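You operate a simulated robot arm through the tools that you are given. There is no shell and no other tool. Be economical: measure what you need, move in short steps, check, and stop when the job is done.

You run a simulated robot arm. Do the job below in one go: nothing can be reset, and whatever is moved stays where it is left.

TASK
Measure the two small rolls on top of the shaft bench and shelve each by its size.
Fine: stand each in the slide gauge on that bench and close the jaw on it; the shelf above is marked Under and Over 130 mm; leave the gauge open. Set down upright: what you pick out.

The check looks at the end state, three seconds after you hand in, the way a careful person would. Anything else that was tipped, shoved, dropped, spilled or broken makes it a failure.

THE ROBOT
A 7-joint arm with a two-finger parallel gripper on a trunk, on a base that drives. Base frame: it is fixed to the floor where the robot stands at the start and does not move with it; the origin is under the middle of the robot, x ahead of it, y to its left, z up; the surface under the hand at the start is at about z = 850. Lengths are in mm, angles in rad, forces in N, time in s.
Its first joint turns from -2.601 to 2.601 rad. Places, roughly: gap of the slide gauge [700, 200, 800]; small roll (13x13x13 cm) [700, 300, 400]; small roll (14x14x13 cm) [700, 1100, 400]; small roll (15x15x13 cm) [500, 600, 900]. Payload 3.5 kg.
Tool frame: the origin (TCP) lies between the finger pads and is the grasp point; the fingertips stand 23 mm ahead of it; z points along the fingers, y is the line along which they close. Largest opening 94 mm; finger width 38, thickness 10; the body of the gripper, 54 by 96 mm, starts 39 mm behind the TCP.
Orientation is that of the tool frame in the base frame, as [roll, pitch, yaw] about the fixed x, y, z axes, in that order (R = Rz(yaw) Ry(pitch) Rx(roll)). With the fingers straight down and closing along the base's y, the tool's x points along the base's -x, its y along +y and its z along -z.

THE INTERFACE
- The arm moves only by the tool move_arm. Its argument "deltas" is a list of rows, each a list of 6 numbers: the shift along the tool's x, y, z in units of 20 mm (1.0 is 20 mm), then the turn, a rotation vector about the tool's x, y, z in units of 6 degrees (1.0 is 6 degrees). In form: [[tx, ty, tz, rx, ry, rz], ...]. A call has 1 to 8 rows; each row shifts and turns the commanded pose from where the row before left it, along the tool's axes as they then stand. "gripper" is the gripper command, from -1 (fully open) to 1 (shut), values between in proportion, set as the call begins (left out, the last holds). A call with a number of a shift or a turn outside -1 to 1 is refused whole. Each row takes 0.2 s and may step no farther than 50 mm and 0.15 rad from the row before; otherwise, or with a gripper value out of range, the whole call is refused. Where a pose cannot be reached the arm comes as near as it can. A force on the tool above 90 N (or 10 N above the force at the start of the call, whichever is more), or a blocked arm, ends the call early, and 0.2 s more pass. Each finger travels about 153 mm/s and halts on what it meets, pressing with about 22 N; the grip force reading is that of the motor and also rises with nothing between the fingers. The clock runs only during rows and for 0.2 s after the last one: add rows that do not move to give the fingers time. The reply holds the time, the measured pose of the TCP, the force on the tool along the base axes, the opening and the grip force, in the units named above and with some noise, with the torque about the TCP (base axes, N m) and any sound that the robot's microphone picked up.
- Cameras (640 x 400 px; columns grow to the right, rows downward): "scene" is now at [-240.4, 215.1, 1294.6]; the picture's right is [0.28, -0.96, 0.00], its down [-0.32, -0.09, -0.94] and it looks along [0.91, 0.26, -0.33] (base axes); focal length 279 px, centre (320, 200). "wrist" rides on the gripper at [86, 16, -74] in the tool frame; the picture's right is [-0.18, 0.98, 0.00], its down [-0.58, -0.11, -0.81] and it looks along [-0.79, -0.15, 0.59] (tool axes); focal length 243 px, centre (320, 200). There is no depth. A picture from a camera that has moved, and an enlarged one, comes with that camera's place and axes in the base frame and with its lens.
- grab_frame(camera): a new picture of that camera. The clock stands still meanwhile.
- base_move(legs): drives the robot by 1 to 6 legs, each [ahead, left, turn to the left] in mm, mm and rad, along the robot's own axes; the way and the turn of a leg run together, so that a leg with both is an arc; at most 1500 mm and 3.142 rad a leg. The arm and the cameras ride along, it lands a little off, and it stops where it bumps. It gives what a move gives.
- head_to(pan, tilt): turns the head with the scene camera to pan (to the left, within 2.496 rad either way) and tilt (down, from -0.506 to 1.204), counted from straight ahead of the robot. It gives what a move gives.
- zoom(camera, box): a new picture of the part [left, top, right, bottom] of that camera's present view, enlarged. The clock stands still meanwhile.
- sign_off(): hands the job in; it is judged then, once.

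Work in short steps. Places have to be worked out from the pictures, the camera data and where the tool is seen: move nearer, look again, correct. Check each grasp and each placing, and mend what went wrong. You have 120 turns and 98 pictures in all, those below and enlarged ones among them. Open the gripper and draw the arm clear of the work before you hand the job in, unless the task says otherwise; then end with one line.

The tools are called after "Request:" as a command line: name --pt "numbers of a row" for each row, then --argument value for the rest, lists and objects as JSON in quotes. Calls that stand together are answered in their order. move_arm: Moves the arm, as the interface text tells. Its arguments: {"type":"object","properties":{"deltas":{"type":"array"},"gripper":{"type":"number"}},"required":["deltas"]} The other tools are called the same way: base_move (legs) drives the base; head_to (pan, tilt) turns the head that bears the scene camera; grab_frame (camera) takes a picture; zoom (camera, box) takes an enlarged picture of a part of a camera's view; sign_off () hands the job in.

At the start:

```text
time_s: 0.0
eef_pos: [791.7, -21.7, 999.5]
tool_rot: [-3.14, 0.0, -3.141]
force: [-0.3, -0.9, -0.8]
moment: [0.0, 0.0, -0.01]
finger_gap: 94.0
finger_force: 0.1
robot x, y, heading: [-1.6, -1.1, 0.002]
head pan, tilt: [0.279, 0.335]
```

scene: 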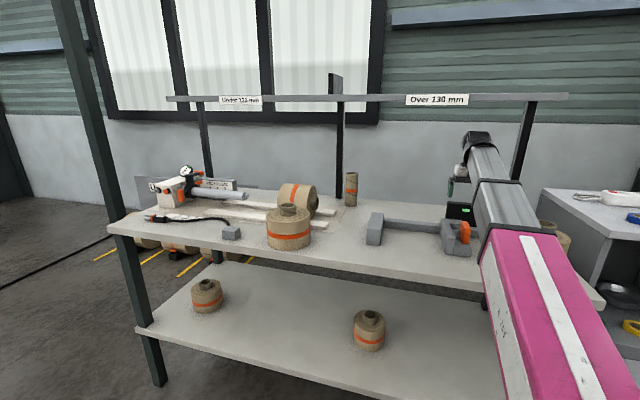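
wrist: 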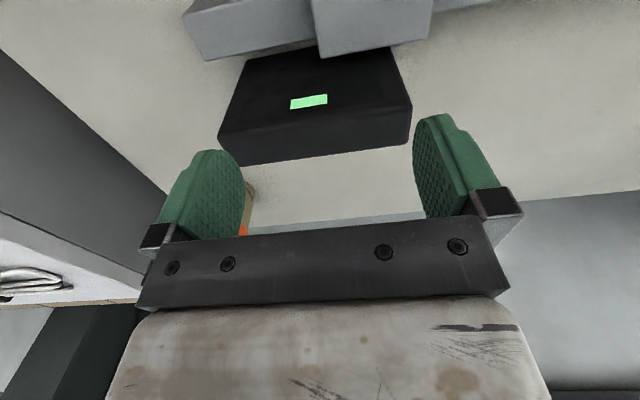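

I start by looking closer at the bench top and the shelf.

Request:
zoom --camera "scene" --box '[120, 140, 360, 290]'

Request:
zoom --camera "scene" --box '[340, 80, 580, 230]'

Request:
zoom --camera "scene" --box '[340, 190, 500, 290]'

```text
2.67 times, centred on (240, 215) of scene
camera zoom: at [-240.4, 215.1, 1294.6], right [0.28, -0.96, 0.0], down [-0.32, -0.09, -0.94], along [0.91, 0.26, -0.33], focal length 743 px, centre (533, 160)
```

zoom: 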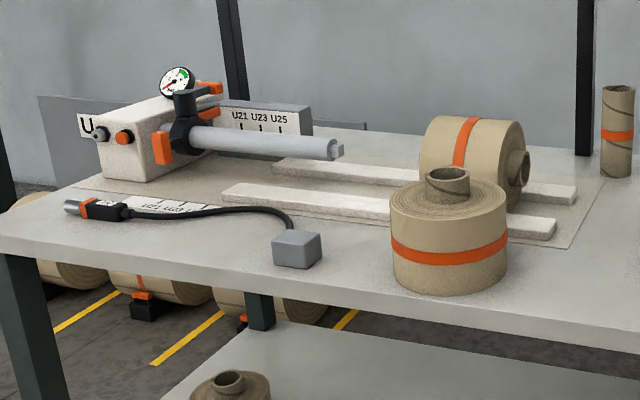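

```text
2.67 times, centred on (460, 155) of scene
camera zoom: at [-240.4, 215.1, 1294.6], right [0.28, -0.96, 0.0], down [-0.32, -0.09, -0.94], along [0.91, 0.26, -0.33], focal length 743 px, centre (-53, 320)
```

zoom: 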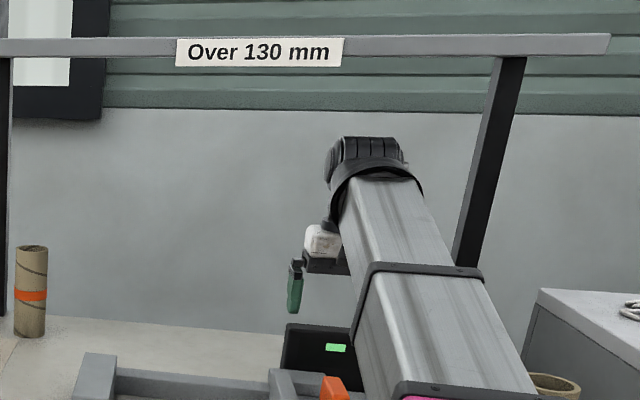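

```text
4.00 times, centred on (420, 240) of scene
camera zoom: at [-240.4, 215.1, 1294.6], right [0.28, -0.96, 0.0], down [-0.32, -0.09, -0.94], along [0.91, 0.26, -0.33], focal length 1114 px, centre (-80, 40)
```

zoom: 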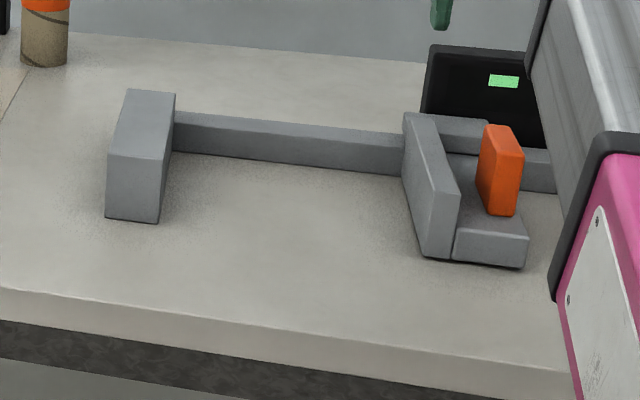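

One roll stands at the front, one lies behind it, and something is hidden behind the arm. I pan the head to see the right side.

Request:
head_to --pan -0.45 --tilt 0.4

Request:
grab_frame --camera "scene"

Request:
head_to --pan 1.0 --tilt 0.4

Request:
grab_frame --camera "scene"

```text
time_s: 1.1
eef_pos: [793.0, -20.4, 1000.2]
tool_rot: [3.14, 0.0, 3.141]
force: [-0.1, -0.9, -0.3]
moment: [0.03, 0.01, 0.01]
finger_gap: 94.2
finger_force: 0.1
robot x, y, heading: [-0.7, -3.8, 0.004]
head pan, tilt: [-0.45, 0.4]
```

```text
92 pictures are left
camera scene: at [-246.6, 149.2, 1288.5], right [-0.43, -0.9, 0.0], down [-0.35, 0.17, -0.92], along [0.83, -0.4, -0.39], focal length 279 px, centre (320, 200)
```

scene: 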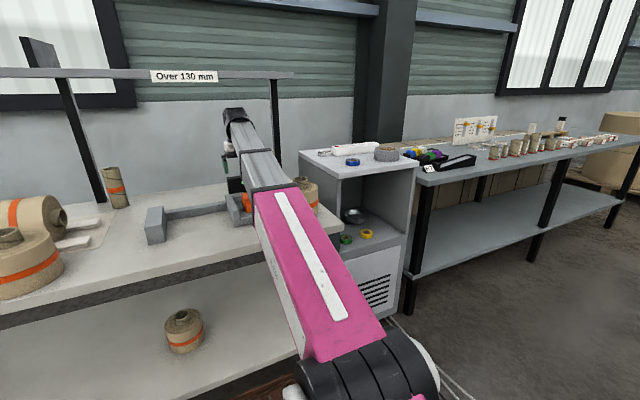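

```text
time_s: 2.7
eef_pos: [791.8, -21.5, 999.7]
tool_rot: [3.14, -0.001, 3.141]
force: [-0.1, -1.2, -0.1]
moment: [-0.02, -0.01, 0.0]
finger_gap: 94.0
finger_force: 0.0
robot x, y, heading: [-1.8, 1.5, -0.008]
head pan, tilt: [1.0, 0.4]
```

```text
91 pictures are left
camera scene: at [-279.9, 267.3, 1288.5], right [0.84, -0.54, 0.0], down [-0.21, -0.33, -0.92], along [0.5, 0.77, -0.39], focal length 279 px, centre (320, 200)
```

scene: 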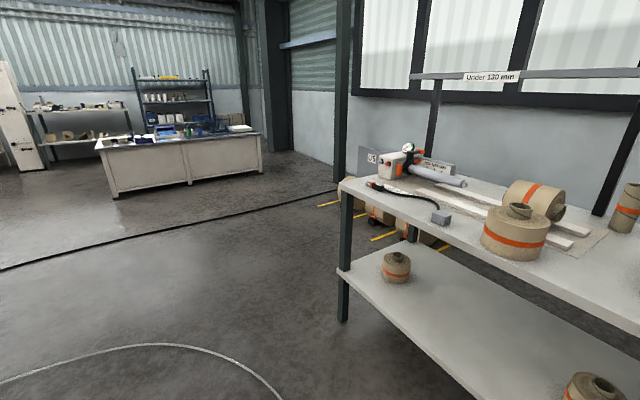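

Another roll stands at the right end of the bench top, behind the arm. I look closer at it and the gauge from the right-hand view.

Request:
head_to --pan -0.1 --tilt 0.4

Request:
grab_frame --camera "scene"

Request:
grab_frame --camera "wrist"

```text
time_s: 4.0
eef_pos: [792.1, -21.7, 999.1]
tool_rot: [3.14, 0.0, -3.141]
force: [0.0, 0.2, 0.0]
moment: [0.0, 0.01, -0.01]
finger_gap: 94.0
finger_force: 0.1
robot x, y, heading: [1.2, 2.5, -0.002]
head pan, tilt: [-0.099, 0.4]
```

```text
90 pictures are left
camera scene: at [-237.8, 180.3, 1288.5], right [-0.1, -1.0, 0.0], down [-0.39, 0.04, -0.92], along [0.92, -0.09, -0.39], focal length 279 px, centre (320, 200)
```

scene: 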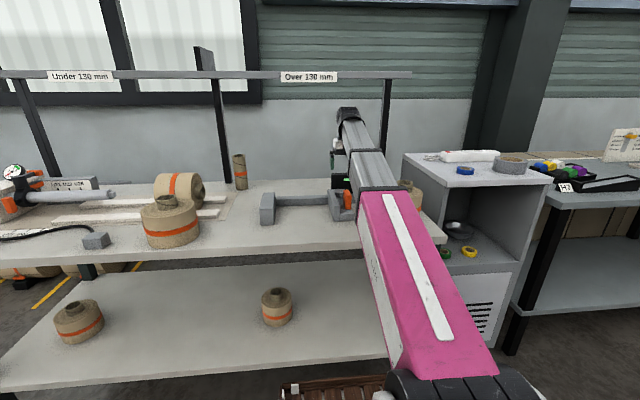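

```text
89 pictures are left
camera wrist: at [705.4, -6.0, 1074.5], right [0.18, 0.98, 0.0], down [0.58, -0.11, 0.81], along [0.79, -0.15, -0.59], focal length 243 px, centre (320, 200)
```

wrist: 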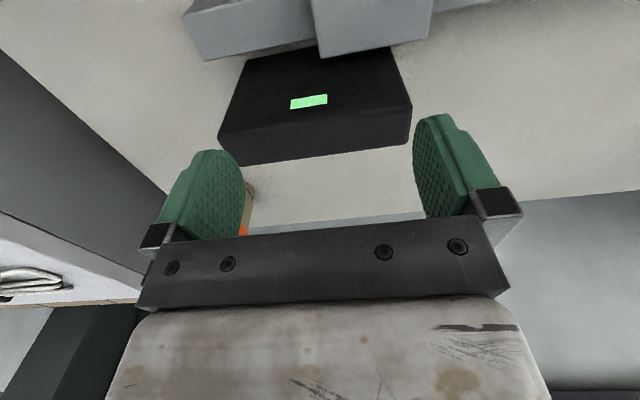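

I raise the hand to clear the view, keeping watch on what comes into reach.

Request:
move_arm --pt "1 0 -1 0 0 0" --pt "1 0 -1 0 0 0" --pt "1 0 -1 0 0 0" --pt "1 0 -1 0 0 0" --pt "1 0 -1 0 0 0" --pt "1 0 -1 0 0 0" --pt "1 0 -1 0 0 0" --pt "1 0 -1 0 0 0"

Request:
grab_frame --camera "wrist"

Request:
grab_frame --camera "scene"

```text
time_s: 4.9
eef_pos: [732.0, -21.3, 1068.2]
tool_rot: [-3.137, 0.026, 3.136]
force: [9.5, -2.7, -19.0]
moment: [-0.29, -0.9, -0.06]
finger_gap: 94.1
finger_force: 0.1
robot x, y, heading: [-1.3, -0.7, 0.002]
head pan, tilt: [-0.099, 0.4]
stopped in row 4: the force on the tool passed its limit at 113 N (the readings are from after the stop); the commanded pose is now the measured one
```

```text
88 pictures are left
camera wrist: at [641.7, -5.7, 1139.9], right [0.19, 0.98, 0.0], down [0.56, -0.11, 0.82], along [0.81, -0.16, -0.57], focal length 243 px, centre (320, 200)
```

wrist: 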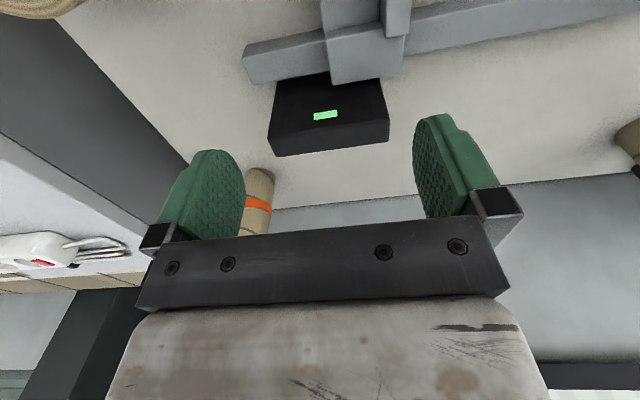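

```text
87 pictures are left
camera scene: at [-237.9, 180.2, 1288.5], right [-0.1, -1.0, 0.0], down [-0.39, 0.04, -0.92], along [0.92, -0.09, -0.39], focal length 279 px, centre (320, 200)
```

scene: 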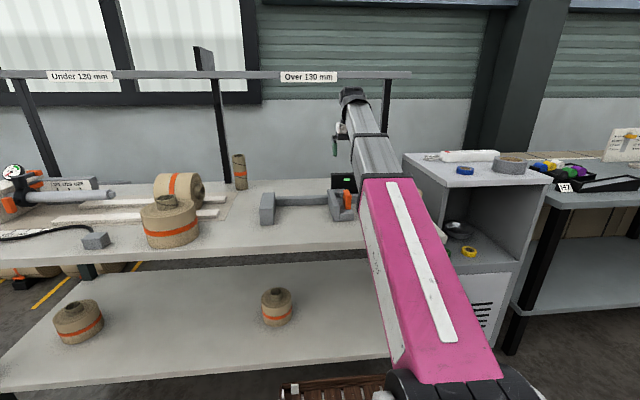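

The arm met something, most likely the underside of the shelf above the wrist. I go down a little, draw back towards the robot and check.

Request:
move_arm --pt "0 0 1 0 0 0" --pt "0 0 0.5 0 0 0"

Request:
zoom --camera "scene" --box '[180, 40, 420, 190]'

```text
time_s: 5.5
eef_pos: [730.2, -22.2, 1036.7]
tool_rot: [-3.136, 0.022, 3.137]
force: [-0.4, -0.1, -0.8]
moment: [-0.01, 0.0, 0.01]
finger_gap: 94.1
finger_force: 0.1
robot x, y, heading: [-0.1, -3.2, -0.001]
head pan, tilt: [-0.099, 0.4]
```

```text
2.67 times, centred on (300, 115) of scene
camera zoom: at [-237.8, 180.2, 1288.5], right [-0.1, -1.0, 0.0], down [-0.39, 0.04, -0.92], along [0.92, -0.09, -0.39], focal length 743 px, centre (373, 427)
```

zoom: 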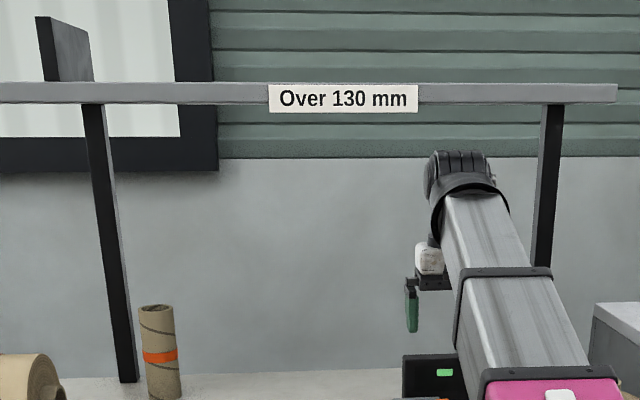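

The shelf front edge works out at about x≈800, z≈1300–1320, so the wrist touched its underside. I draw back in x before going up, which also frees the view.

Request:
move_arm --pt "1 0 0 0 0 0" --pt "1 0 0 0 0 0" --pt "1 0 0 0 0 0" --pt "1 0 0 0 0 0" --pt "1 0 0 0 0 0" --pt "1 0 0 0 0 0" --pt "1 0 0 0 0 0" --pt "1 0 0 0 0 0"

Request:
move_arm --pt "0 -1 -1 0 0 0" --pt "0 -1 -1 0 0 0" --pt "0 -1 -1 0 0 0" --pt "0 -1 -1 0 0 0" --pt "0 -1 -1 0 0 0" --pt "0 -1 -1 0 0 0" --pt "0 -1 -1 0 0 0" --pt "0 -1 -1 0 0 0"

Request:
grab_frame --camera "wrist"

Request:
grab_frame --camera "scene"

```text
time_s: 6.9
eef_pos: [617.6, -23.0, 1033.9]
tool_rot: [-3.132, 0.044, 3.133]
force: [10.0, -3.0, -17.9]
moment: [-0.28, -0.85, -0.05]
finger_gap: 94.0
finger_force: 0.1
robot x, y, heading: [-1.8, -0.7, 0.005]
head pan, tilt: [-0.099, 0.4]
stopped in row 7: the force on the tool passed its limit at 96 N (the readings are from after the stop); the commanded pose is now the measured one
```

```text
time_s: 7.3
eef_pos: [620.6, -37.8, 1048.8]
tool_rot: [-3.133, 0.061, 3.112]
force: [10.4, -4.0, -16.8]
moment: [-0.26, -0.81, 0.04]
finger_gap: 94.1
finger_force: 0.0
robot x, y, heading: [-2.0, 0.4, -0.003]
head pan, tilt: [-0.099, 0.4]
stopped in row 1: the force on the tool passed its limit at 116 N (the readings are from after the stop); the commanded pose is now the measured one
```

```text
85 pictures are left
camera wrist: at [529.8, -18.7, 1118.5], right [0.21, 0.98, 0.0], down [0.53, -0.12, 0.84], along [0.82, -0.18, -0.54], focal length 243 px, centre (320, 200)
```

wrist: 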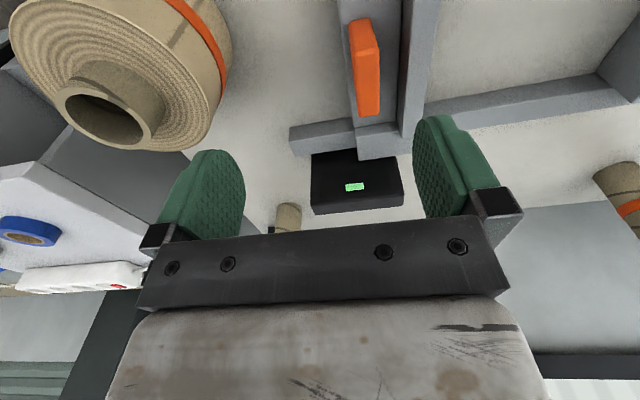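

```text
84 pictures are left
camera scene: at [-237.8, 180.2, 1288.5], right [-0.1, -0.99, 0.0], down [-0.39, 0.04, -0.92], along [0.92, -0.09, -0.39], focal length 279 px, centre (320, 200)
```

scene: 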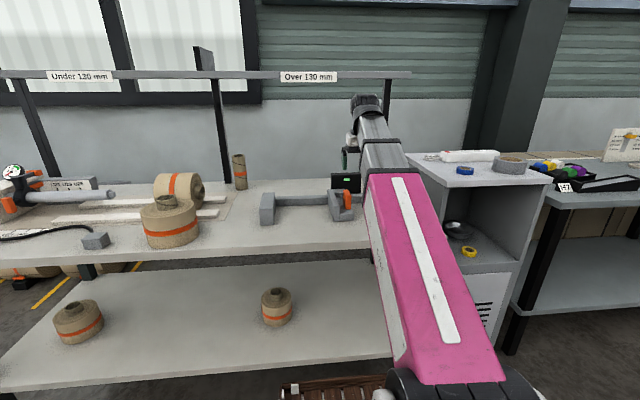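

No shelf here: the wrist seems to fold against the forearm when high and near, so I will tilt the tool for high places. The right roll stands near (600,-180). I now look closely at each roll on the top to tell which are the two small ones.

Request:
zoom --camera "scene" --box '[130, 145, 258, 225]'

Request:
zoom --camera "scene" --box '[250, 160, 378, 240]'

Request:
zoom --camera "wrist" --box '[0, 0, 240, 150]'

```text
5.00 times, centred on (194, 185) of scene
camera zoom: at [-237.8, 180.2, 1288.5], right [-0.1, -0.99, 0.0], down [-0.39, 0.04, -0.92], along [0.92, -0.09, -0.39], focal length 1393 px, centre (950, 275)
```

zoom: 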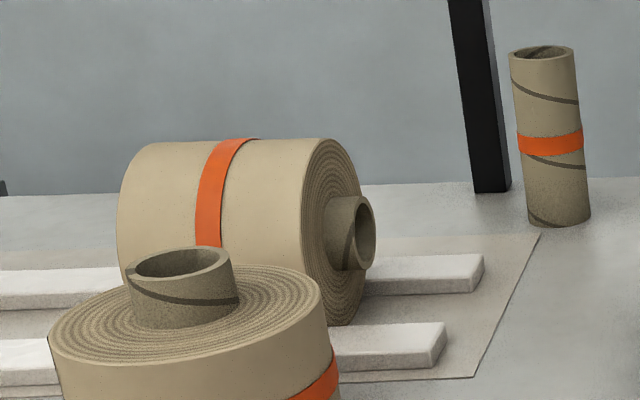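

```text
5.00 times, centred on (314, 200) of scene
camera zoom: at [-237.8, 180.2, 1288.5], right [-0.1, -0.99, 0.0], down [-0.39, 0.04, -0.92], along [0.92, -0.09, -0.39], focal length 1393 px, centre (350, 200)
```

zoom: 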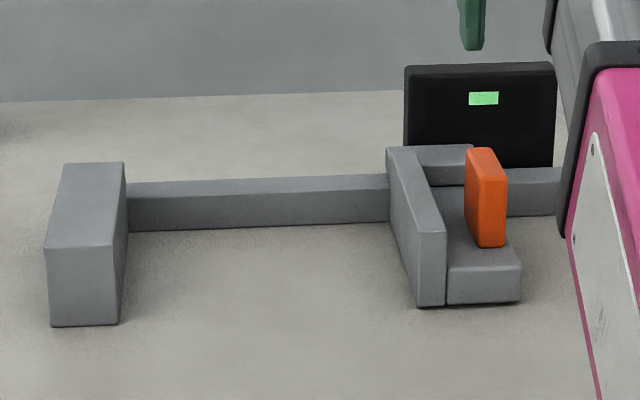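

```text
2.67 times, centred on (120, 75) of wrist
camera zoom: at [529.8, -18.7, 1118.5], right [0.21, 0.98, 0.0], down [0.53, -0.12, 0.84], along [0.82, -0.18, -0.54], focal length 647 px, centre (853, 533)
```

zoom: 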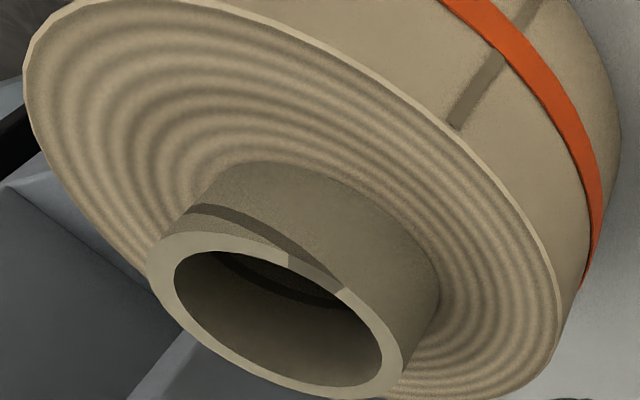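

The lying roll is much longer, so the two small rolls are the standing ones: left near (500,600) and right near (600,-180). I tilt the tool forward about 42°, which relieves the wrist and suits the shelf.

Request:
move_arm --pt "0 0 0 0 -1 0" --pt "0 0 0 0 -1 0" --pt "0 0 0 0 -1 0" --pt "0 0 0 0 -1 0" --pt "0 0 0 0 -1 0" --pt "0 0 0 0 -1 0" --pt "0 0 0 0 -1 0.2"

Request:
grab_frame --camera "wrist"

Request:
grab_frame --camera "scene"

```text
time_s: 8.9
eef_pos: [619.7, -36.7, 1048.7]
tool_rot: [3.134, 0.794, 3.088]
force: [0.4, -0.6, -0.4]
moment: [0.0, 0.02, -0.02]
finger_gap: 94.3
finger_force: 0.1
robot x, y, heading: [-1.5, -0.6, -0.001]
head pan, tilt: [-0.099, 0.4]
```

```text
80 pictures are left
camera wrist: at [506.7, -16.9, 1040.3], right [0.17, 0.98, 0.14], down [-0.17, -0.11, 0.98], along [0.97, -0.19, 0.15], focal length 243 px, centre (320, 200)
```

wrist: 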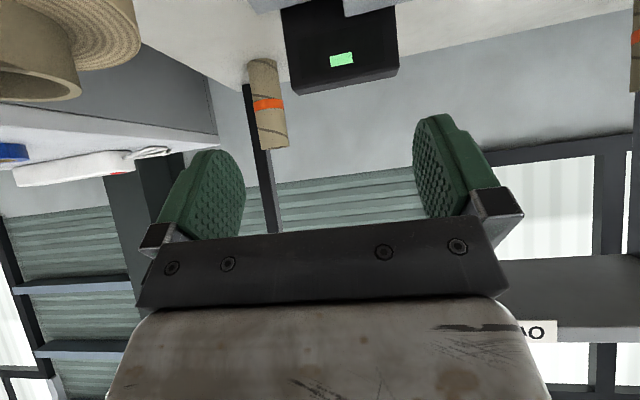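

```text
79 pictures are left
camera scene: at [-237.8, 180.2, 1288.5], right [-0.1, -0.99, 0.0], down [-0.39, 0.04, -0.92], along [0.92, -0.09, -0.39], focal length 279 px, centre (320, 200)
```

scene: 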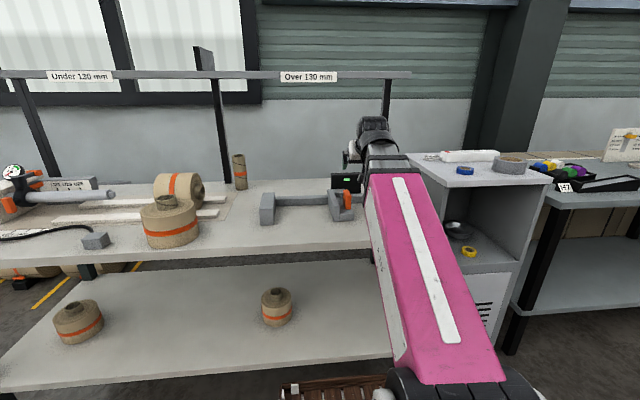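

I slide the hand right and back so the wrist camera can see the right roll squarely.

Request:
move_arm --pt "0.7 -1 -0.7 0 0 0" --pt "0.7 -1 -0.7 0 0 0" --pt "0.7 -1 -0.7 0 0 0" --pt "0.7 -1 -0.7 0 0 0" --pt "0.7 -1 -0.7 0 0 0" --pt "0.7 -1 -0.7 0 0 0" --pt "0.5 -1 -0.5 0 0 0" --pt "0 -0.4 0 0 0 0.4"

Request:
grab_frame --camera "wrist"

```text
time_s: 10.7
eef_pos: [509.4, -188.1, 1062.9]
tool_rot: [3.088, 0.791, 3.028]
force: [-0.1, 0.0, 0.1]
moment: [-0.02, 0.0, -0.04]
finger_gap: 94.1
finger_force: 0.0
out of reach, approached as far as the arm can: row 5, 6, 7
robot x, y, heading: [1.1, -2.2, -0.002]
head pan, tilt: [-0.099, 0.4]
```

```text
78 pictures are left
camera wrist: at [395.8, -163.8, 1055.1], right [0.2, 0.97, 0.17], down [-0.17, -0.13, 0.98], along [0.96, -0.23, 0.14], focal length 243 px, centre (320, 200)
```

wrist: 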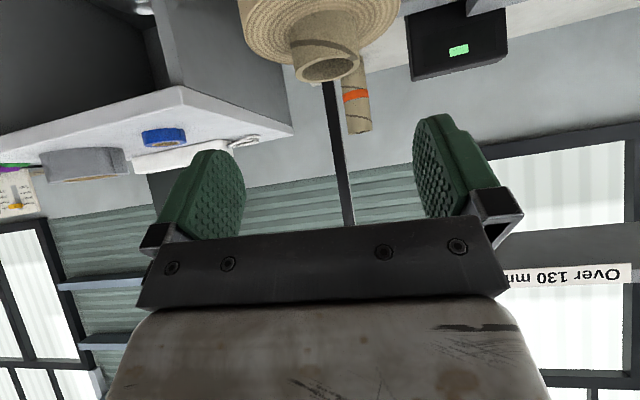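

Two views agree: the right roll's core top centre is at about (605,-190,978), core ≈51 mm wide and standing ≈36 mm proud. I straighten the tool and go above it.

Request:
move_arm --pt "0 0 0 -0.26 0 -0.76" --pt "-0.5 -0.07 0.85 0 0 0" --pt "-0.5 -0.07 0.85 0 0 0" --pt "-0.5 -0.07 0.85 0 0 0" --pt "-0.5 -0.07 0.85 0 0 0" --pt "-0.5 -0.07 0.85 0 0 0" --pt "0 0 0 0 0 0" --gripper -1

Request:
grab_frame --camera "wrist"

```text
time_s: 12.3
eef_pos: [603.3, -195.1, 1040.2]
tool_rot: [-3.14, 0.793, -3.141]
force: [0.0, 0.1, -0.4]
moment: [0.0, 0.0, 0.03]
finger_gap: 94.0
finger_force: 0.1
robot x, y, heading: [-0.6, -3.2, -0.003]
head pan, tilt: [-0.099, 0.4]
```

```text
77 pictures are left
camera wrist: at [489.8, -180.0, 1030.5], right [0.13, 0.98, 0.13], down [-0.17, -0.11, 0.98], along [0.98, -0.15, 0.15], focal length 243 px, centre (320, 200)
```

wrist: 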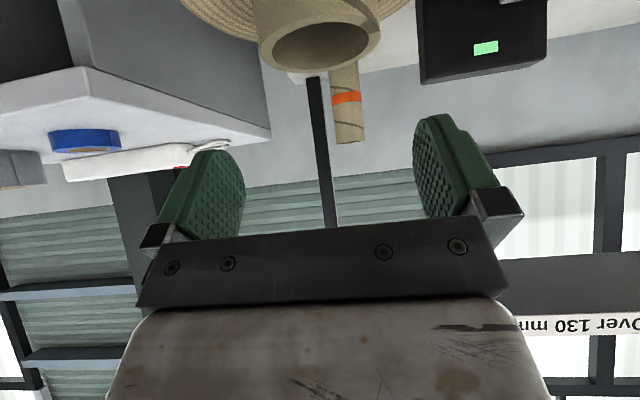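

Core seen at about (608,-190); I descend straight down onto it with a small y correction.

Request:
move_arm --pt "0.58 0.25 0.62 0 0 0" --pt "0.58 0 0.62 0 0 0" --pt "0.58 0 0.62 0 0 0" --pt "0.5 0 0.55 0 0 0" --pt "0 0 0 0 0 0"

Request:
grab_frame --camera "wrist"

```text
time_s: 13.6
eef_pos: [608.8, -191.0, 979.6]
tool_rot: [-3.14, 0.809, -3.142]
force: [-6.7, 0.3, 25.7]
moment: [0.16, 0.11, -0.04]
finger_gap: 94.0
finger_force: 0.0
robot x, y, heading: [-0.9, -2.5, -0.003]
head pan, tilt: [-0.099, 0.4]
stopped in row 5: the force on the tool passed its limit at 94 N (the readings are from after the stop); the commanded pose is now the measured one
```

```text
76 pictures are left
camera wrist: at [494.9, -175.2, 968.5], right [0.13, 0.98, 0.13], down [-0.18, -0.11, 0.98], along [0.97, -0.15, 0.17], focal length 243 px, centre (320, 200)
```

wrist: 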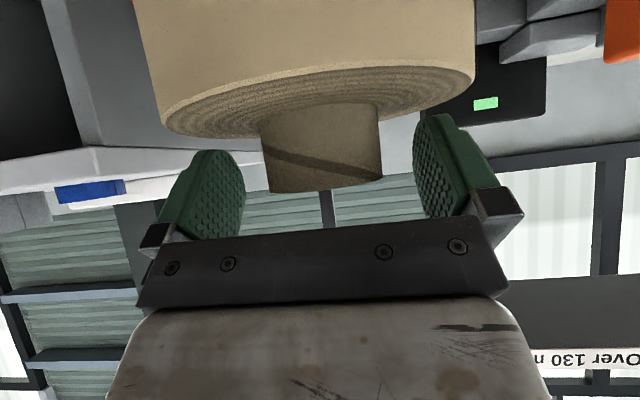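

The fingertips touched the paper top; the core spans about z 948–983 and sits centred between the fingers. I lift 4 mm and close.

Request:
move_arm --pt "-0.14 0 -0.14 0 0 0" --pt "0 0 0 0 0 0"

Request:
move_arm --pt "0 0 0 0 0 0" --pt "0 0 0 0 0 0" --pt "0 0 0 0 0 0" --gripper 1

Request:
grab_frame --camera "wrist"

```text
time_s: 14.2
eef_pos: [608.7, -191.5, 981.2]
tool_rot: [-3.141, 0.806, -3.141]
force: [-0.8, 0.0, 0.2]
moment: [0.03, 0.03, 0.0]
finger_gap: 94.2
finger_force: 0.0
robot x, y, heading: [-1.2, -4.8, -0.005]
head pan, tilt: [-0.099, 0.4]
```

```text
time_s: 15.0
eef_pos: [608.4, -190.1, 982.3]
tool_rot: [3.141, 0.804, 3.141]
force: [0.1, 0.7, 0.0]
moment: [-0.23, 0.1, -0.02]
finger_gap: 52.6
finger_force: 21.8
robot x, y, heading: [1.4, 3.4, 0.002]
head pan, tilt: [-0.099, 0.4]
```

```text
75 pictures are left
camera wrist: at [495.0, -175.5, 971.7], right [0.13, 0.98, 0.13], down [-0.18, -0.11, 0.98], along [0.98, -0.15, 0.16], focal length 243 px, centre (320, 200)
```

wrist: 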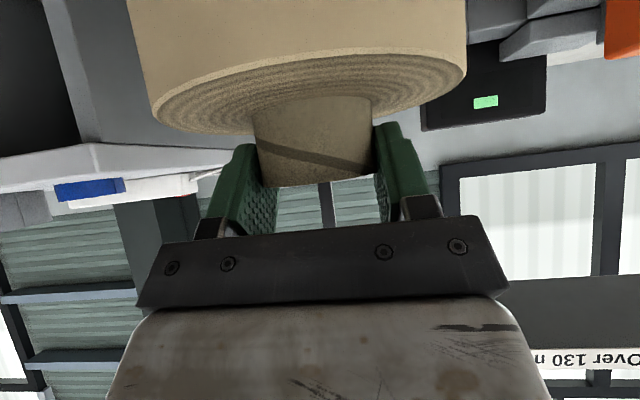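

Grip is good (52.6 mm, 22 N). I lift 80 mm.

Request:
move_arm --pt "-0.35 0 -0.35 0 0 0" --pt "-0.35 0 -0.35 0 0 0" --pt "-0.7 0 -0.7 0 0 0" --pt "-0.7 0 -0.7 0 0 0" --pt "-0.7 0 -0.7 0 0 0" --pt "0 0 0 0 0 0"

Request:
grab_frame --camera "wrist"

Request:
grab_frame --camera "scene"

```text
time_s: 16.4
eef_pos: [607.3, -190.9, 1061.0]
tool_rot: [3.141, 0.805, -3.141]
force: [0.0, 0.0, -5.9]
moment: [0.01, 0.03, -0.01]
finger_gap: 52.7
finger_force: 22.6
robot x, y, heading: [-1.4, 0.2, 0.002]
head pan, tilt: [-0.099, 0.4]
```

```text
74 pictures are left
camera wrist: at [493.9, -176.1, 1050.3], right [0.13, 0.98, 0.13], down [-0.18, -0.11, 0.98], along [0.98, -0.15, 0.16], focal length 243 px, centre (320, 200)
```

wrist: 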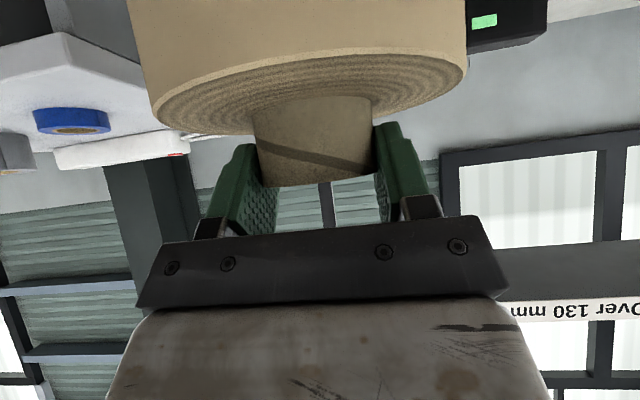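

```text
73 pictures are left
camera scene: at [-238.0, 180.2, 1288.5], right [-0.1, -0.99, 0.0], down [-0.39, 0.04, -0.92], along [0.92, -0.09, -0.39], focal length 279 px, centre (320, 200)
```

scene: 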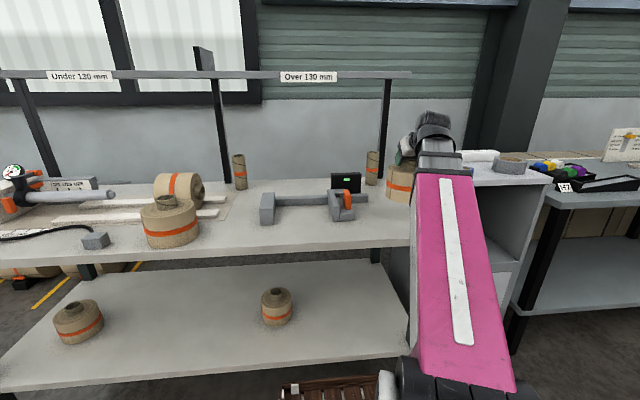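

The roll hangs upright. I carry it over to the gauge: first left with a further small lift, then forward.

Request:
move_arm --pt "-0.7 0.5 -0.7 0 0 0" --pt "-0.3 1 -0.3 0 0 0" --pt "0 1 0 0 0 0" --pt "0 1 0 0 0 0" --pt "0 1 0 0 0 0" --pt "0 1 0 0 0 0" --pt "0 1 0 0 0 0" --pt "0 1 0 0 0 0"

Request:
move_arm --pt "-0.26 1 0.27 0 0 0" --pt "-0.26 1 0.27 0 0 0" --pt "-0.26 1 0.27 0 0 0" --pt "-0.26 1 0.27 0 0 0" --pt "-0.26 1 0.27 0 0 0" --pt "-0.26 1 0.27 0 0 0" --pt "-0.26 1 0.27 0 0 0" --pt "-0.26 1 0.27 0 0 0"

Request:
grab_frame --camera "scene"

```text
time_s: 18.2
eef_pos: [606.1, -41.5, 1089.1]
tool_rot: [-3.141, 0.804, 3.141]
force: [-0.7, -0.3, -6.4]
moment: [-0.02, 0.03, -0.02]
finger_gap: 52.4
finger_force: 21.7
robot x, y, heading: [-1.3, 1.5, 0.0]
head pan, tilt: [-0.099, 0.4]
```

```text
time_s: 20.0
eef_pos: [667.3, 118.1, 1089.5]
tool_rot: [3.141, 0.804, 3.14]
force: [-0.4, 0.4, -6.1]
moment: [-0.01, 0.02, 0.05]
finger_gap: 52.5
finger_force: 22.5
robot x, y, heading: [1.6, -0.4, -0.005]
head pan, tilt: [-0.099, 0.4]
```

```text
72 pictures are left
camera scene: at [-238.0, 180.3, 1288.5], right [-0.1, -0.99, 0.0], down [-0.39, 0.04, -0.92], along [0.92, -0.09, -0.39], focal length 279 px, centre (320, 200)
```

scene: 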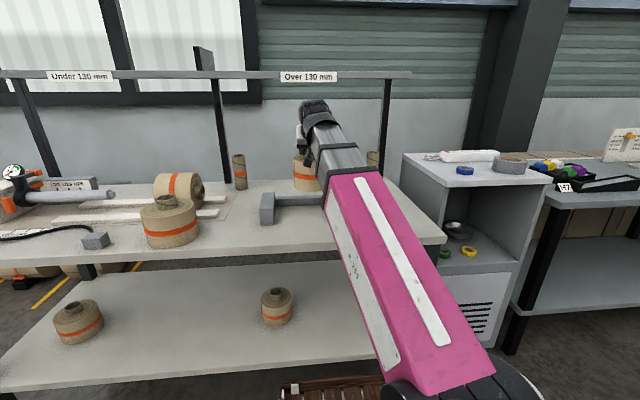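

I shift to y≈163 and lower most of the way, then check the clearance.

Request:
move_arm --pt "0 1 0 0 0 0" --pt "0 1 0 0 0 0" --pt "0 0.25 0 0 0 0" --pt "0.7 0 0.7 0 0 0" --pt "0.7 0 0.7 0 0 0" --pt "0 0 0 0 0 0"

Request:
zoom --camera "scene" --box '[230, 140, 390, 240]'

Request:
grab_frame --camera "wrist"

```text
time_s: 21.4
eef_pos: [668.4, 163.6, 1048.3]
tool_rot: [-3.141, 0.803, -3.141]
force: [-0.7, -0.2, -7.4]
moment: [0.02, 0.0, 0.01]
finger_gap: 52.3
finger_force: 21.9
robot x, y, heading: [0.8, 2.2, 0.001]
head pan, tilt: [-0.099, 0.4]
```

```text
4.00 times, centred on (310, 190) of scene
camera zoom: at [-238.0, 180.3, 1288.5], right [-0.1, -0.99, 0.0], down [-0.39, 0.04, -0.92], along [0.92, -0.09, -0.39], focal length 1114 px, centre (360, 240)
```

zoom: 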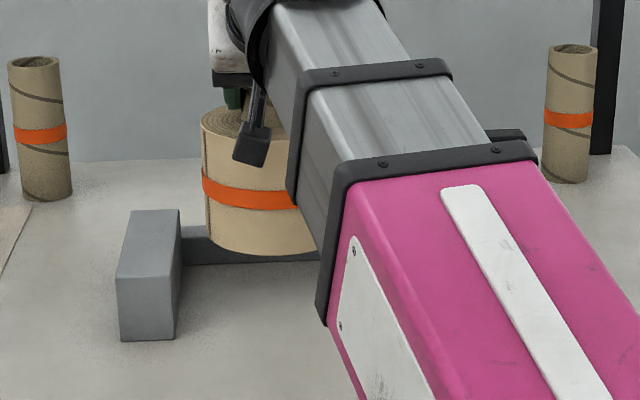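

```text
70 pictures are left
camera wrist: at [554.1, 178.7, 1038.1], right [0.13, 0.98, 0.13], down [-0.18, -0.11, 0.98], along [0.98, -0.15, 0.16], focal length 243 px, centre (320, 200)
```

wrist: 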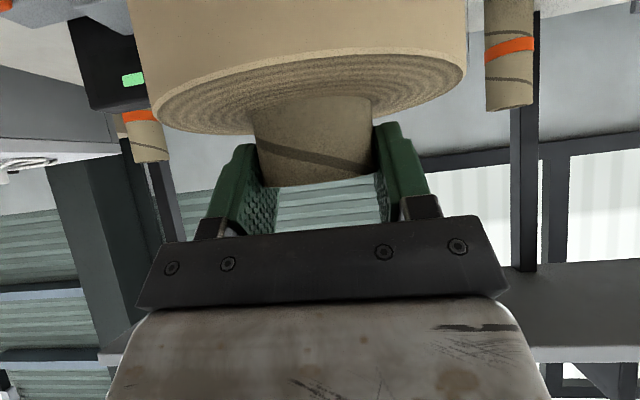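

Clearances look fine; I lower to about z 984, near the seating height.

Request:
move_arm --pt "0.7 0 0.7 0 0 0" --pt "0.7 0 0.7 0 0 0" --pt "0.5 0 0.5 0 0 0" --pt "0.3 0 0.3 0 0 0" --pt "0 0 0 0 0 0"

```text
time_s: 22.6
eef_pos: [669.2, 165.3, 987.2]
tool_rot: [3.141, 0.805, 3.141]
force: [0.7, -0.5, -5.7]
moment: [-0.03, 0.02, 0.0]
finger_gap: 52.4
finger_force: 21.8
robot x, y, heading: [1.5, 2.2, 0.002]
head pan, tilt: [-0.099, 0.4]
```

Still hanging with its weight on the tool; I lower a few millimetres more.

Request:
move_arm --pt "0.07 0 0.07 0 0 0" --pt "0.07 0 0.07 0 0 0" --pt "0.04 0 0.04 0 0 0" --pt "0 0 0 0 0 0"

```text
time_s: 23.6
eef_pos: [669.4, 164.3, 982.6]
tool_rot: [3.141, 0.804, -3.142]
force: [0.9, 0.1, -5.0]
moment: [0.03, 0.03, 0.0]
finger_gap: 52.6
finger_force: 21.9
robot x, y, heading: [-2.4, 0.5, 0.002]
head pan, tilt: [-0.099, 0.4]
```

Request:
move_arm --pt "0.05 0 0.05 0 0 0" --pt "0.05 0 0.05 0 0 0" --pt "0 0 0 0 0 0"

```text
time_s: 24.4
eef_pos: [669.2, 165.6, 979.5]
tool_rot: [-3.141, 0.808, 3.141]
force: [0.6, 0.1, 23.3]
moment: [-0.03, -0.12, 0.06]
finger_gap: 52.4
finger_force: 22.1
robot x, y, heading: [-2.0, -0.4, 0.002]
head pan, tilt: [-0.099, 0.4]
```

Seated (upward force now). I ease off a millimetre, open and rise clear.

Request:
move_arm --pt "-0.04 0 -0.04 0 0 0" --pt "0 0 0 0 0 0"

Request:
move_arm --pt "0 0 0 0 0 0" --pt "0 0 0 0 0 0" --pt "0 0 0 0 0 0" --pt "-0.4 0 -0.4 0 0 0" --pt "-0.7 0 -0.7 0 0 0" --pt "-0.7 0 -0.7 0 0 0" --pt "-0.7 0 -0.7 0 0 0" --pt "0 0 0 0 0 0" --gripper -1

Request:
grab_frame --camera "wrist"

```text
time_s: 25.0
eef_pos: [669.1, 163.7, 980.0]
tool_rot: [-3.141, 0.805, 3.142]
force: [4.8, 0.7, 6.7]
moment: [0.01, -0.34, 0.03]
finger_gap: 52.6
finger_force: 21.9
robot x, y, heading: [0.1, 1.5, -0.001]
head pan, tilt: [-0.099, 0.4]
```

```text
time_s: 26.8
eef_pos: [666.1, 163.6, 1050.6]
tool_rot: [3.141, 0.805, 3.141]
force: [0.3, -0.2, -0.5]
moment: [-0.01, -0.01, 0.01]
finger_gap: 94.1
finger_force: 0.0
robot x, y, heading: [-0.5, 2.2, 0.001]
head pan, tilt: [-0.099, 0.4]
```

```text
69 pictures are left
camera wrist: at [552.6, 179.7, 1041.1], right [0.13, 0.98, 0.13], down [-0.18, -0.11, 0.98], along [0.98, -0.15, 0.16], focal length 243 px, centre (320, 200)
```

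wrist: 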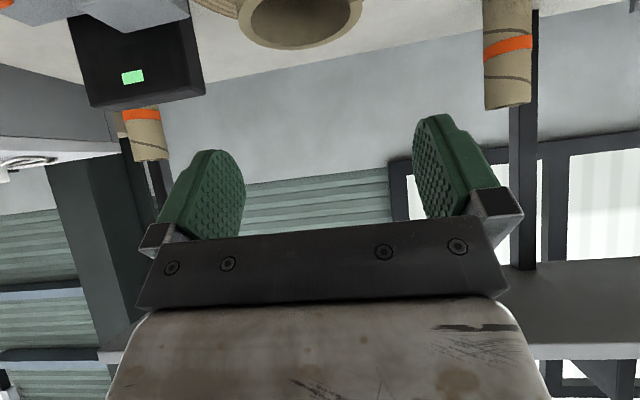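

The roll stands in the gauge. I move right over the orange tab and stop short of it to view it.

Request:
move_arm --pt "0.3 -1 -0.3 0 0 0" --pt "0.3 -1 -0.3 0 0 0" --pt "0.3 -1 -0.3 0 0 0" --pt "0.3 -1 -0.3 0 0 0" --pt "0.3 -1 -0.3 0 0 0" --pt "0.3 -1 -0.3 0 0 0" --pt "0.3 -1 -0.3 0 0 0" --pt "0.3 -1 -0.3 0 0 0"

Request:
grab_frame --camera "wrist"

Request:
zoom --camera "scene" --box '[230, 140, 390, 240]'

```text
time_s: 28.6
eef_pos: [598.8, 4.4, 1049.9]
tool_rot: [3.141, 0.803, -3.14]
force: [-0.1, -0.4, 0.4]
moment: [0.01, 0.02, 0.0]
finger_gap: 93.9
finger_force: 0.0
robot x, y, heading: [-2.8, 1.2, -0.002]
head pan, tilt: [-0.099, 0.4]
```

```text
68 pictures are left
camera wrist: at [485.9, 20.2, 1039.6], right [0.13, 0.98, 0.13], down [-0.18, -0.11, 0.98], along [0.98, -0.15, 0.16], focal length 243 px, centre (320, 200)
```

wrist: 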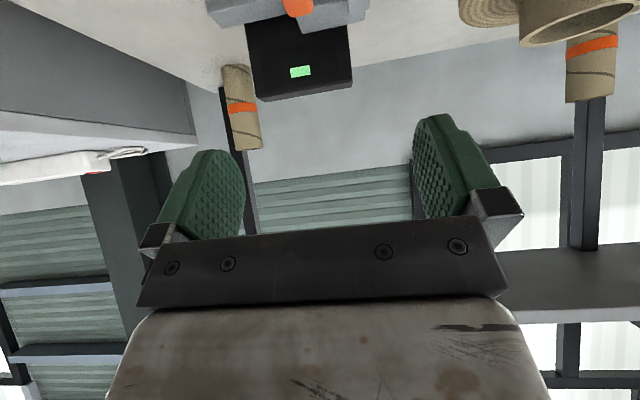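

```text
4.00 times, centred on (310, 190) of scene
camera zoom: at [-238.1, 180.2, 1288.5], right [-0.1, -0.99, 0.0], down [-0.39, 0.04, -0.92], along [0.92, -0.09, -0.39], focal length 1114 px, centre (360, 240)
```

zoom: 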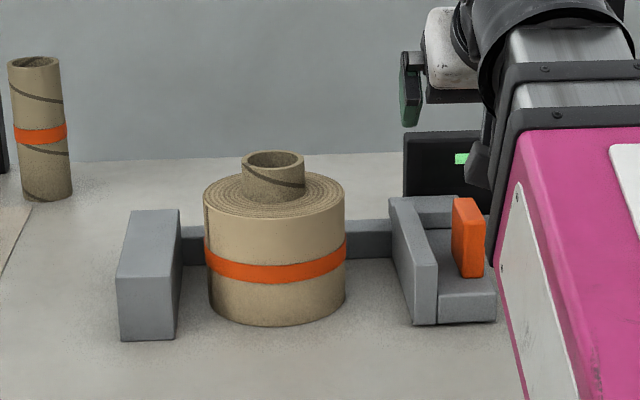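

The roll stands upright between the jaws. I narrow the fingers to about 40 mm, and come down in front of the tab to sight along it.

Request:
move_arm --pt "0.7 -0.2 0.7 0 0 0" --pt "0.7 -0.2 0.7 0 0 0" --pt "0.7 -0.2 0.7 0 0 0" --pt "0.7 0 0.7 0 0 0" --pt "0.3 0 0.3 0 0 0" --pt "0 0 0 0 0 0" --gripper 0.15

Request:
grab_frame --camera "wrist"

```text
time_s: 30.0
eef_pos: [600.3, -6.5, 960.8]
tool_rot: [3.14, 0.806, 3.141]
force: [-0.1, 0.2, 0.3]
moment: [0.04, -0.01, 0.03]
finger_gap: 40.3
finger_force: 0.0
robot x, y, heading: [1.1, -0.2, -0.001]
head pan, tilt: [-0.099, 0.4]
```

```text
66 pictures are left
camera wrist: at [487.3, 8.0, 951.2], right [0.13, 0.98, 0.13], down [-0.18, -0.11, 0.98], along [0.98, -0.15, 0.16], focal length 243 px, centre (320, 200)
```

wrist: 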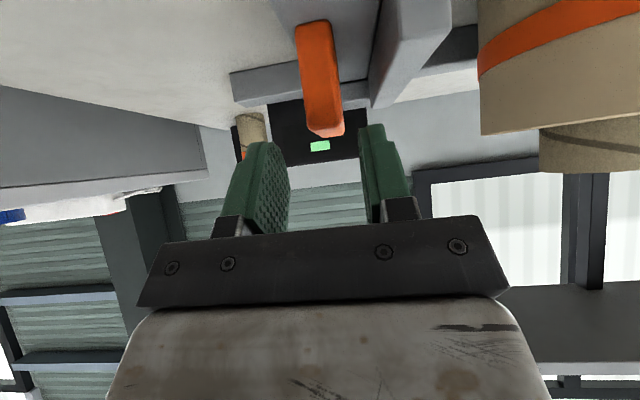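

Tab is centred between the fingers (y≈-7, top z≈935). I slide in along the finger direction to straddle it.

Request:
move_arm --pt "-0.13 0 0.77 0 0 0" --pt "-0.13 0 0.77 0 0 0" --pt "-0.13 0 0.77 0 0 0" --pt "-0.13 0 0.77 0 0 0" --pt "-0.13 0 0.77 0 0 0" --pt "0 0 0 0 0 0"

Request:
grab_frame --camera "wrist"

```text
time_s: 31.4
eef_pos: [662.9, -8.3, 920.5]
tool_rot: [3.142, 0.808, 3.141]
force: [-20.4, 0.0, 32.9]
moment: [0.12, 1.0, 0.11]
finger_gap: 39.8
finger_force: 0.1
robot x, y, heading: [2.9, 0.8, 0.003]
head pan, tilt: [-0.099, 0.4]
```

```text
65 pictures are left
camera wrist: at [549.3, 7.5, 908.9], right [0.13, 0.98, 0.13], down [-0.18, -0.11, 0.98], along [0.98, -0.15, 0.16], focal length 243 px, centre (320, 200)
```

wrist: 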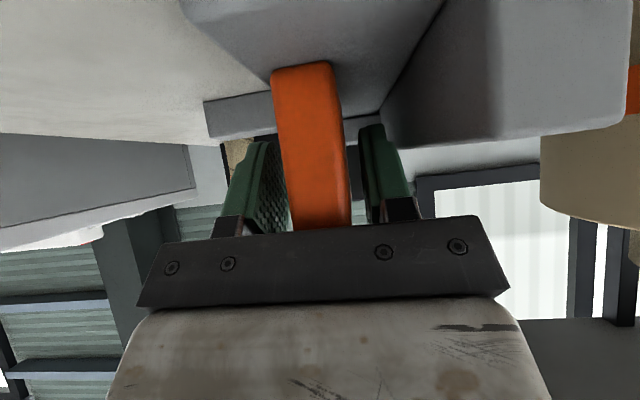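

The palm rests on the tab's top edge; I back off 4 mm and close on the tab.

Request:
move_arm --pt "0 0 -0.22 0 0 0" --pt "0 0 0 0 0 0"

Request:
move_arm --pt "0 0 0 0 0 0" --pt "0 0 0 0 0 0" --gripper 1

```text
time_s: 32.0
eef_pos: [662.6, -8.6, 919.2]
tool_rot: [-3.141, 0.806, 3.14]
force: [0.5, -0.1, -0.4]
moment: [0.02, 0.01, -0.02]
finger_gap: 40.0
finger_force: 0.1
robot x, y, heading: [0.9, -0.5, 0.0]
head pan, tilt: [-0.099, 0.4]
```

```text
time_s: 32.6
eef_pos: [661.7, -7.9, 921.7]
tool_rot: [3.141, 0.803, 3.141]
force: [4.6, -1.6, -7.0]
moment: [0.19, -0.09, 0.49]
finger_gap: 20.0
finger_force: 44.4
robot x, y, heading: [2.3, 0.4, -0.004]
head pan, tilt: [-0.099, 0.4]
```

The tab is gripped. I slide the jaw left, 55 mm first.

Request:
move_arm --pt "0 0.3 0 0 0 0" --pt "0 0.4 0 0 0 0" --pt "0 0.5 0 0 0 0" --pt "0 0.5 0 0 0 0" --pt "0 0.5 0 0 0 0" --pt "0 0.5 0 0 0 0" --pt "0 0 0 0 0 0"

Request:
zoom --camera "scene" --box '[230, 140, 390, 240]'

```text
time_s: 34.2
eef_pos: [662.6, 48.1, 920.1]
tool_rot: [-3.141, 0.801, -3.141]
force: [-9.8, -0.7, -5.6]
moment: [0.06, 1.52, 0.61]
finger_gap: 19.9
finger_force: 44.9
robot x, y, heading: [-6.7, 4.2, 0.0]
head pan, tilt: [-0.099, 0.4]
```

```text
4.00 times, centred on (310, 190) of scene
camera zoom: at [-238.3, 180.3, 1288.5], right [-0.1, -0.99, 0.0], down [-0.39, 0.04, -0.92], along [0.92, -0.09, -0.39], focal length 1114 px, centre (360, 240)
```

zoom: 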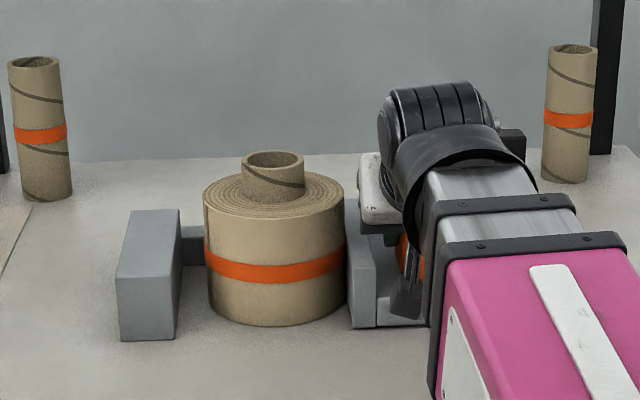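

The jaw has just reached the roll. I push on gently in small steps until it seats against the fixed jaw.

Request:
move_arm --pt "0 0.25 0 0 0 0" --pt "0 0.25 0 0 0 0" --pt "0 0.2 0 0 0 0" --pt "0 0.2 0 0 0 0" --pt "0 0 0 0 0 0"

Request:
zoom --camera "scene" --box '[230, 140, 390, 240]'

```text
time_s: 35.4
eef_pos: [662.5, 64.2, 922.4]
tool_rot: [-3.142, 0.804, 3.142]
force: [-20.5, -2.4, -8.2]
moment: [0.18, 0.38, 0.66]
finger_gap: 19.8
finger_force: 45.1
robot x, y, heading: [-0.1, -1.5, 0.0]
head pan, tilt: [-0.099, 0.4]
```

```text
4.00 times, centred on (310, 190) of scene
camera zoom: at [-238.5, 180.2, 1288.4], right [-0.1, -0.99, 0.0], down [-0.39, 0.04, -0.92], along [0.92, -0.09, -0.39], focal length 1114 px, centre (360, 240)
```

zoom: 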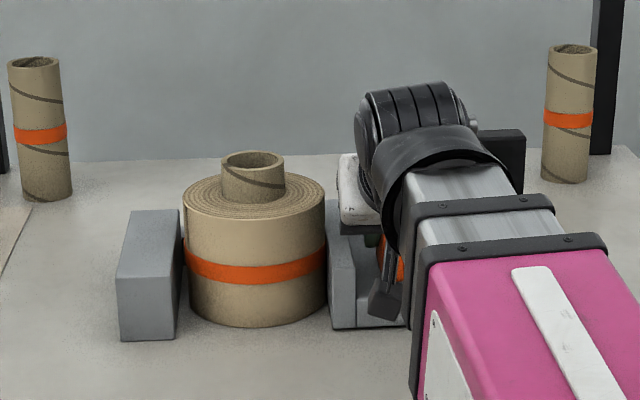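

About 8 mm remain. I continue in 2 mm steps.

Request:
move_arm --pt "0 0.15 0 0 0 0" --pt "0 0.12 0 0 0 0" --pt "0 0.1 0 0 0 0" --pt "0 0.1 0 0 0 0" --pt "0 0 0 0 0 0"

Request:
zoom --camera "scene" --box '[230, 140, 390, 240]'

Request:
grab_frame --camera "wrist"

```text
time_s: 36.6
eef_pos: [663.2, 74.1, 921.9]
tool_rot: [-3.14, 0.804, -3.141]
force: [-27.1, -12.0, -18.3]
moment: [0.69, -1.11, 1.27]
finger_gap: 20.0
finger_force: 44.8
robot x, y, heading: [3.8, -2.3, 0.002]
head pan, tilt: [-0.099, 0.4]
```

```text
4.00 times, centred on (310, 190) of scene
camera zoom: at [-238.5, 179.9, 1288.5], right [-0.1, -0.99, 0.0], down [-0.39, 0.04, -0.92], along [0.92, -0.09, -0.39], focal length 1114 px, centre (360, 240)
```

zoom: 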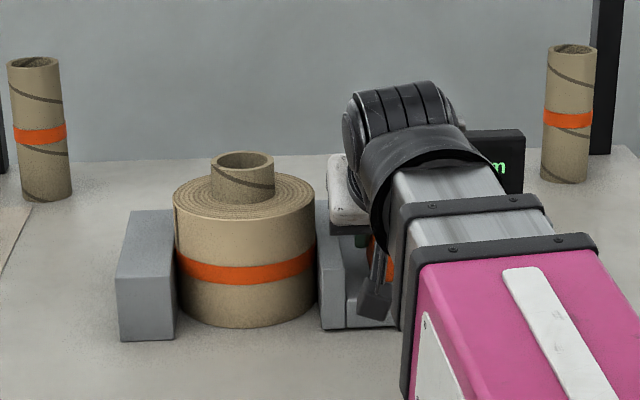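

```text
61 pictures are left
camera wrist: at [548.3, 88.4, 910.9], right [0.13, 0.98, 0.13], down [-0.18, -0.11, 0.98], along [0.98, -0.15, 0.16], focal length 243 px, centre (320, 200)
```

wrist: 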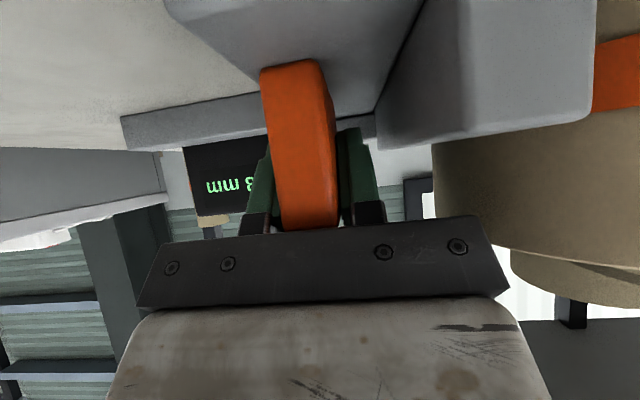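

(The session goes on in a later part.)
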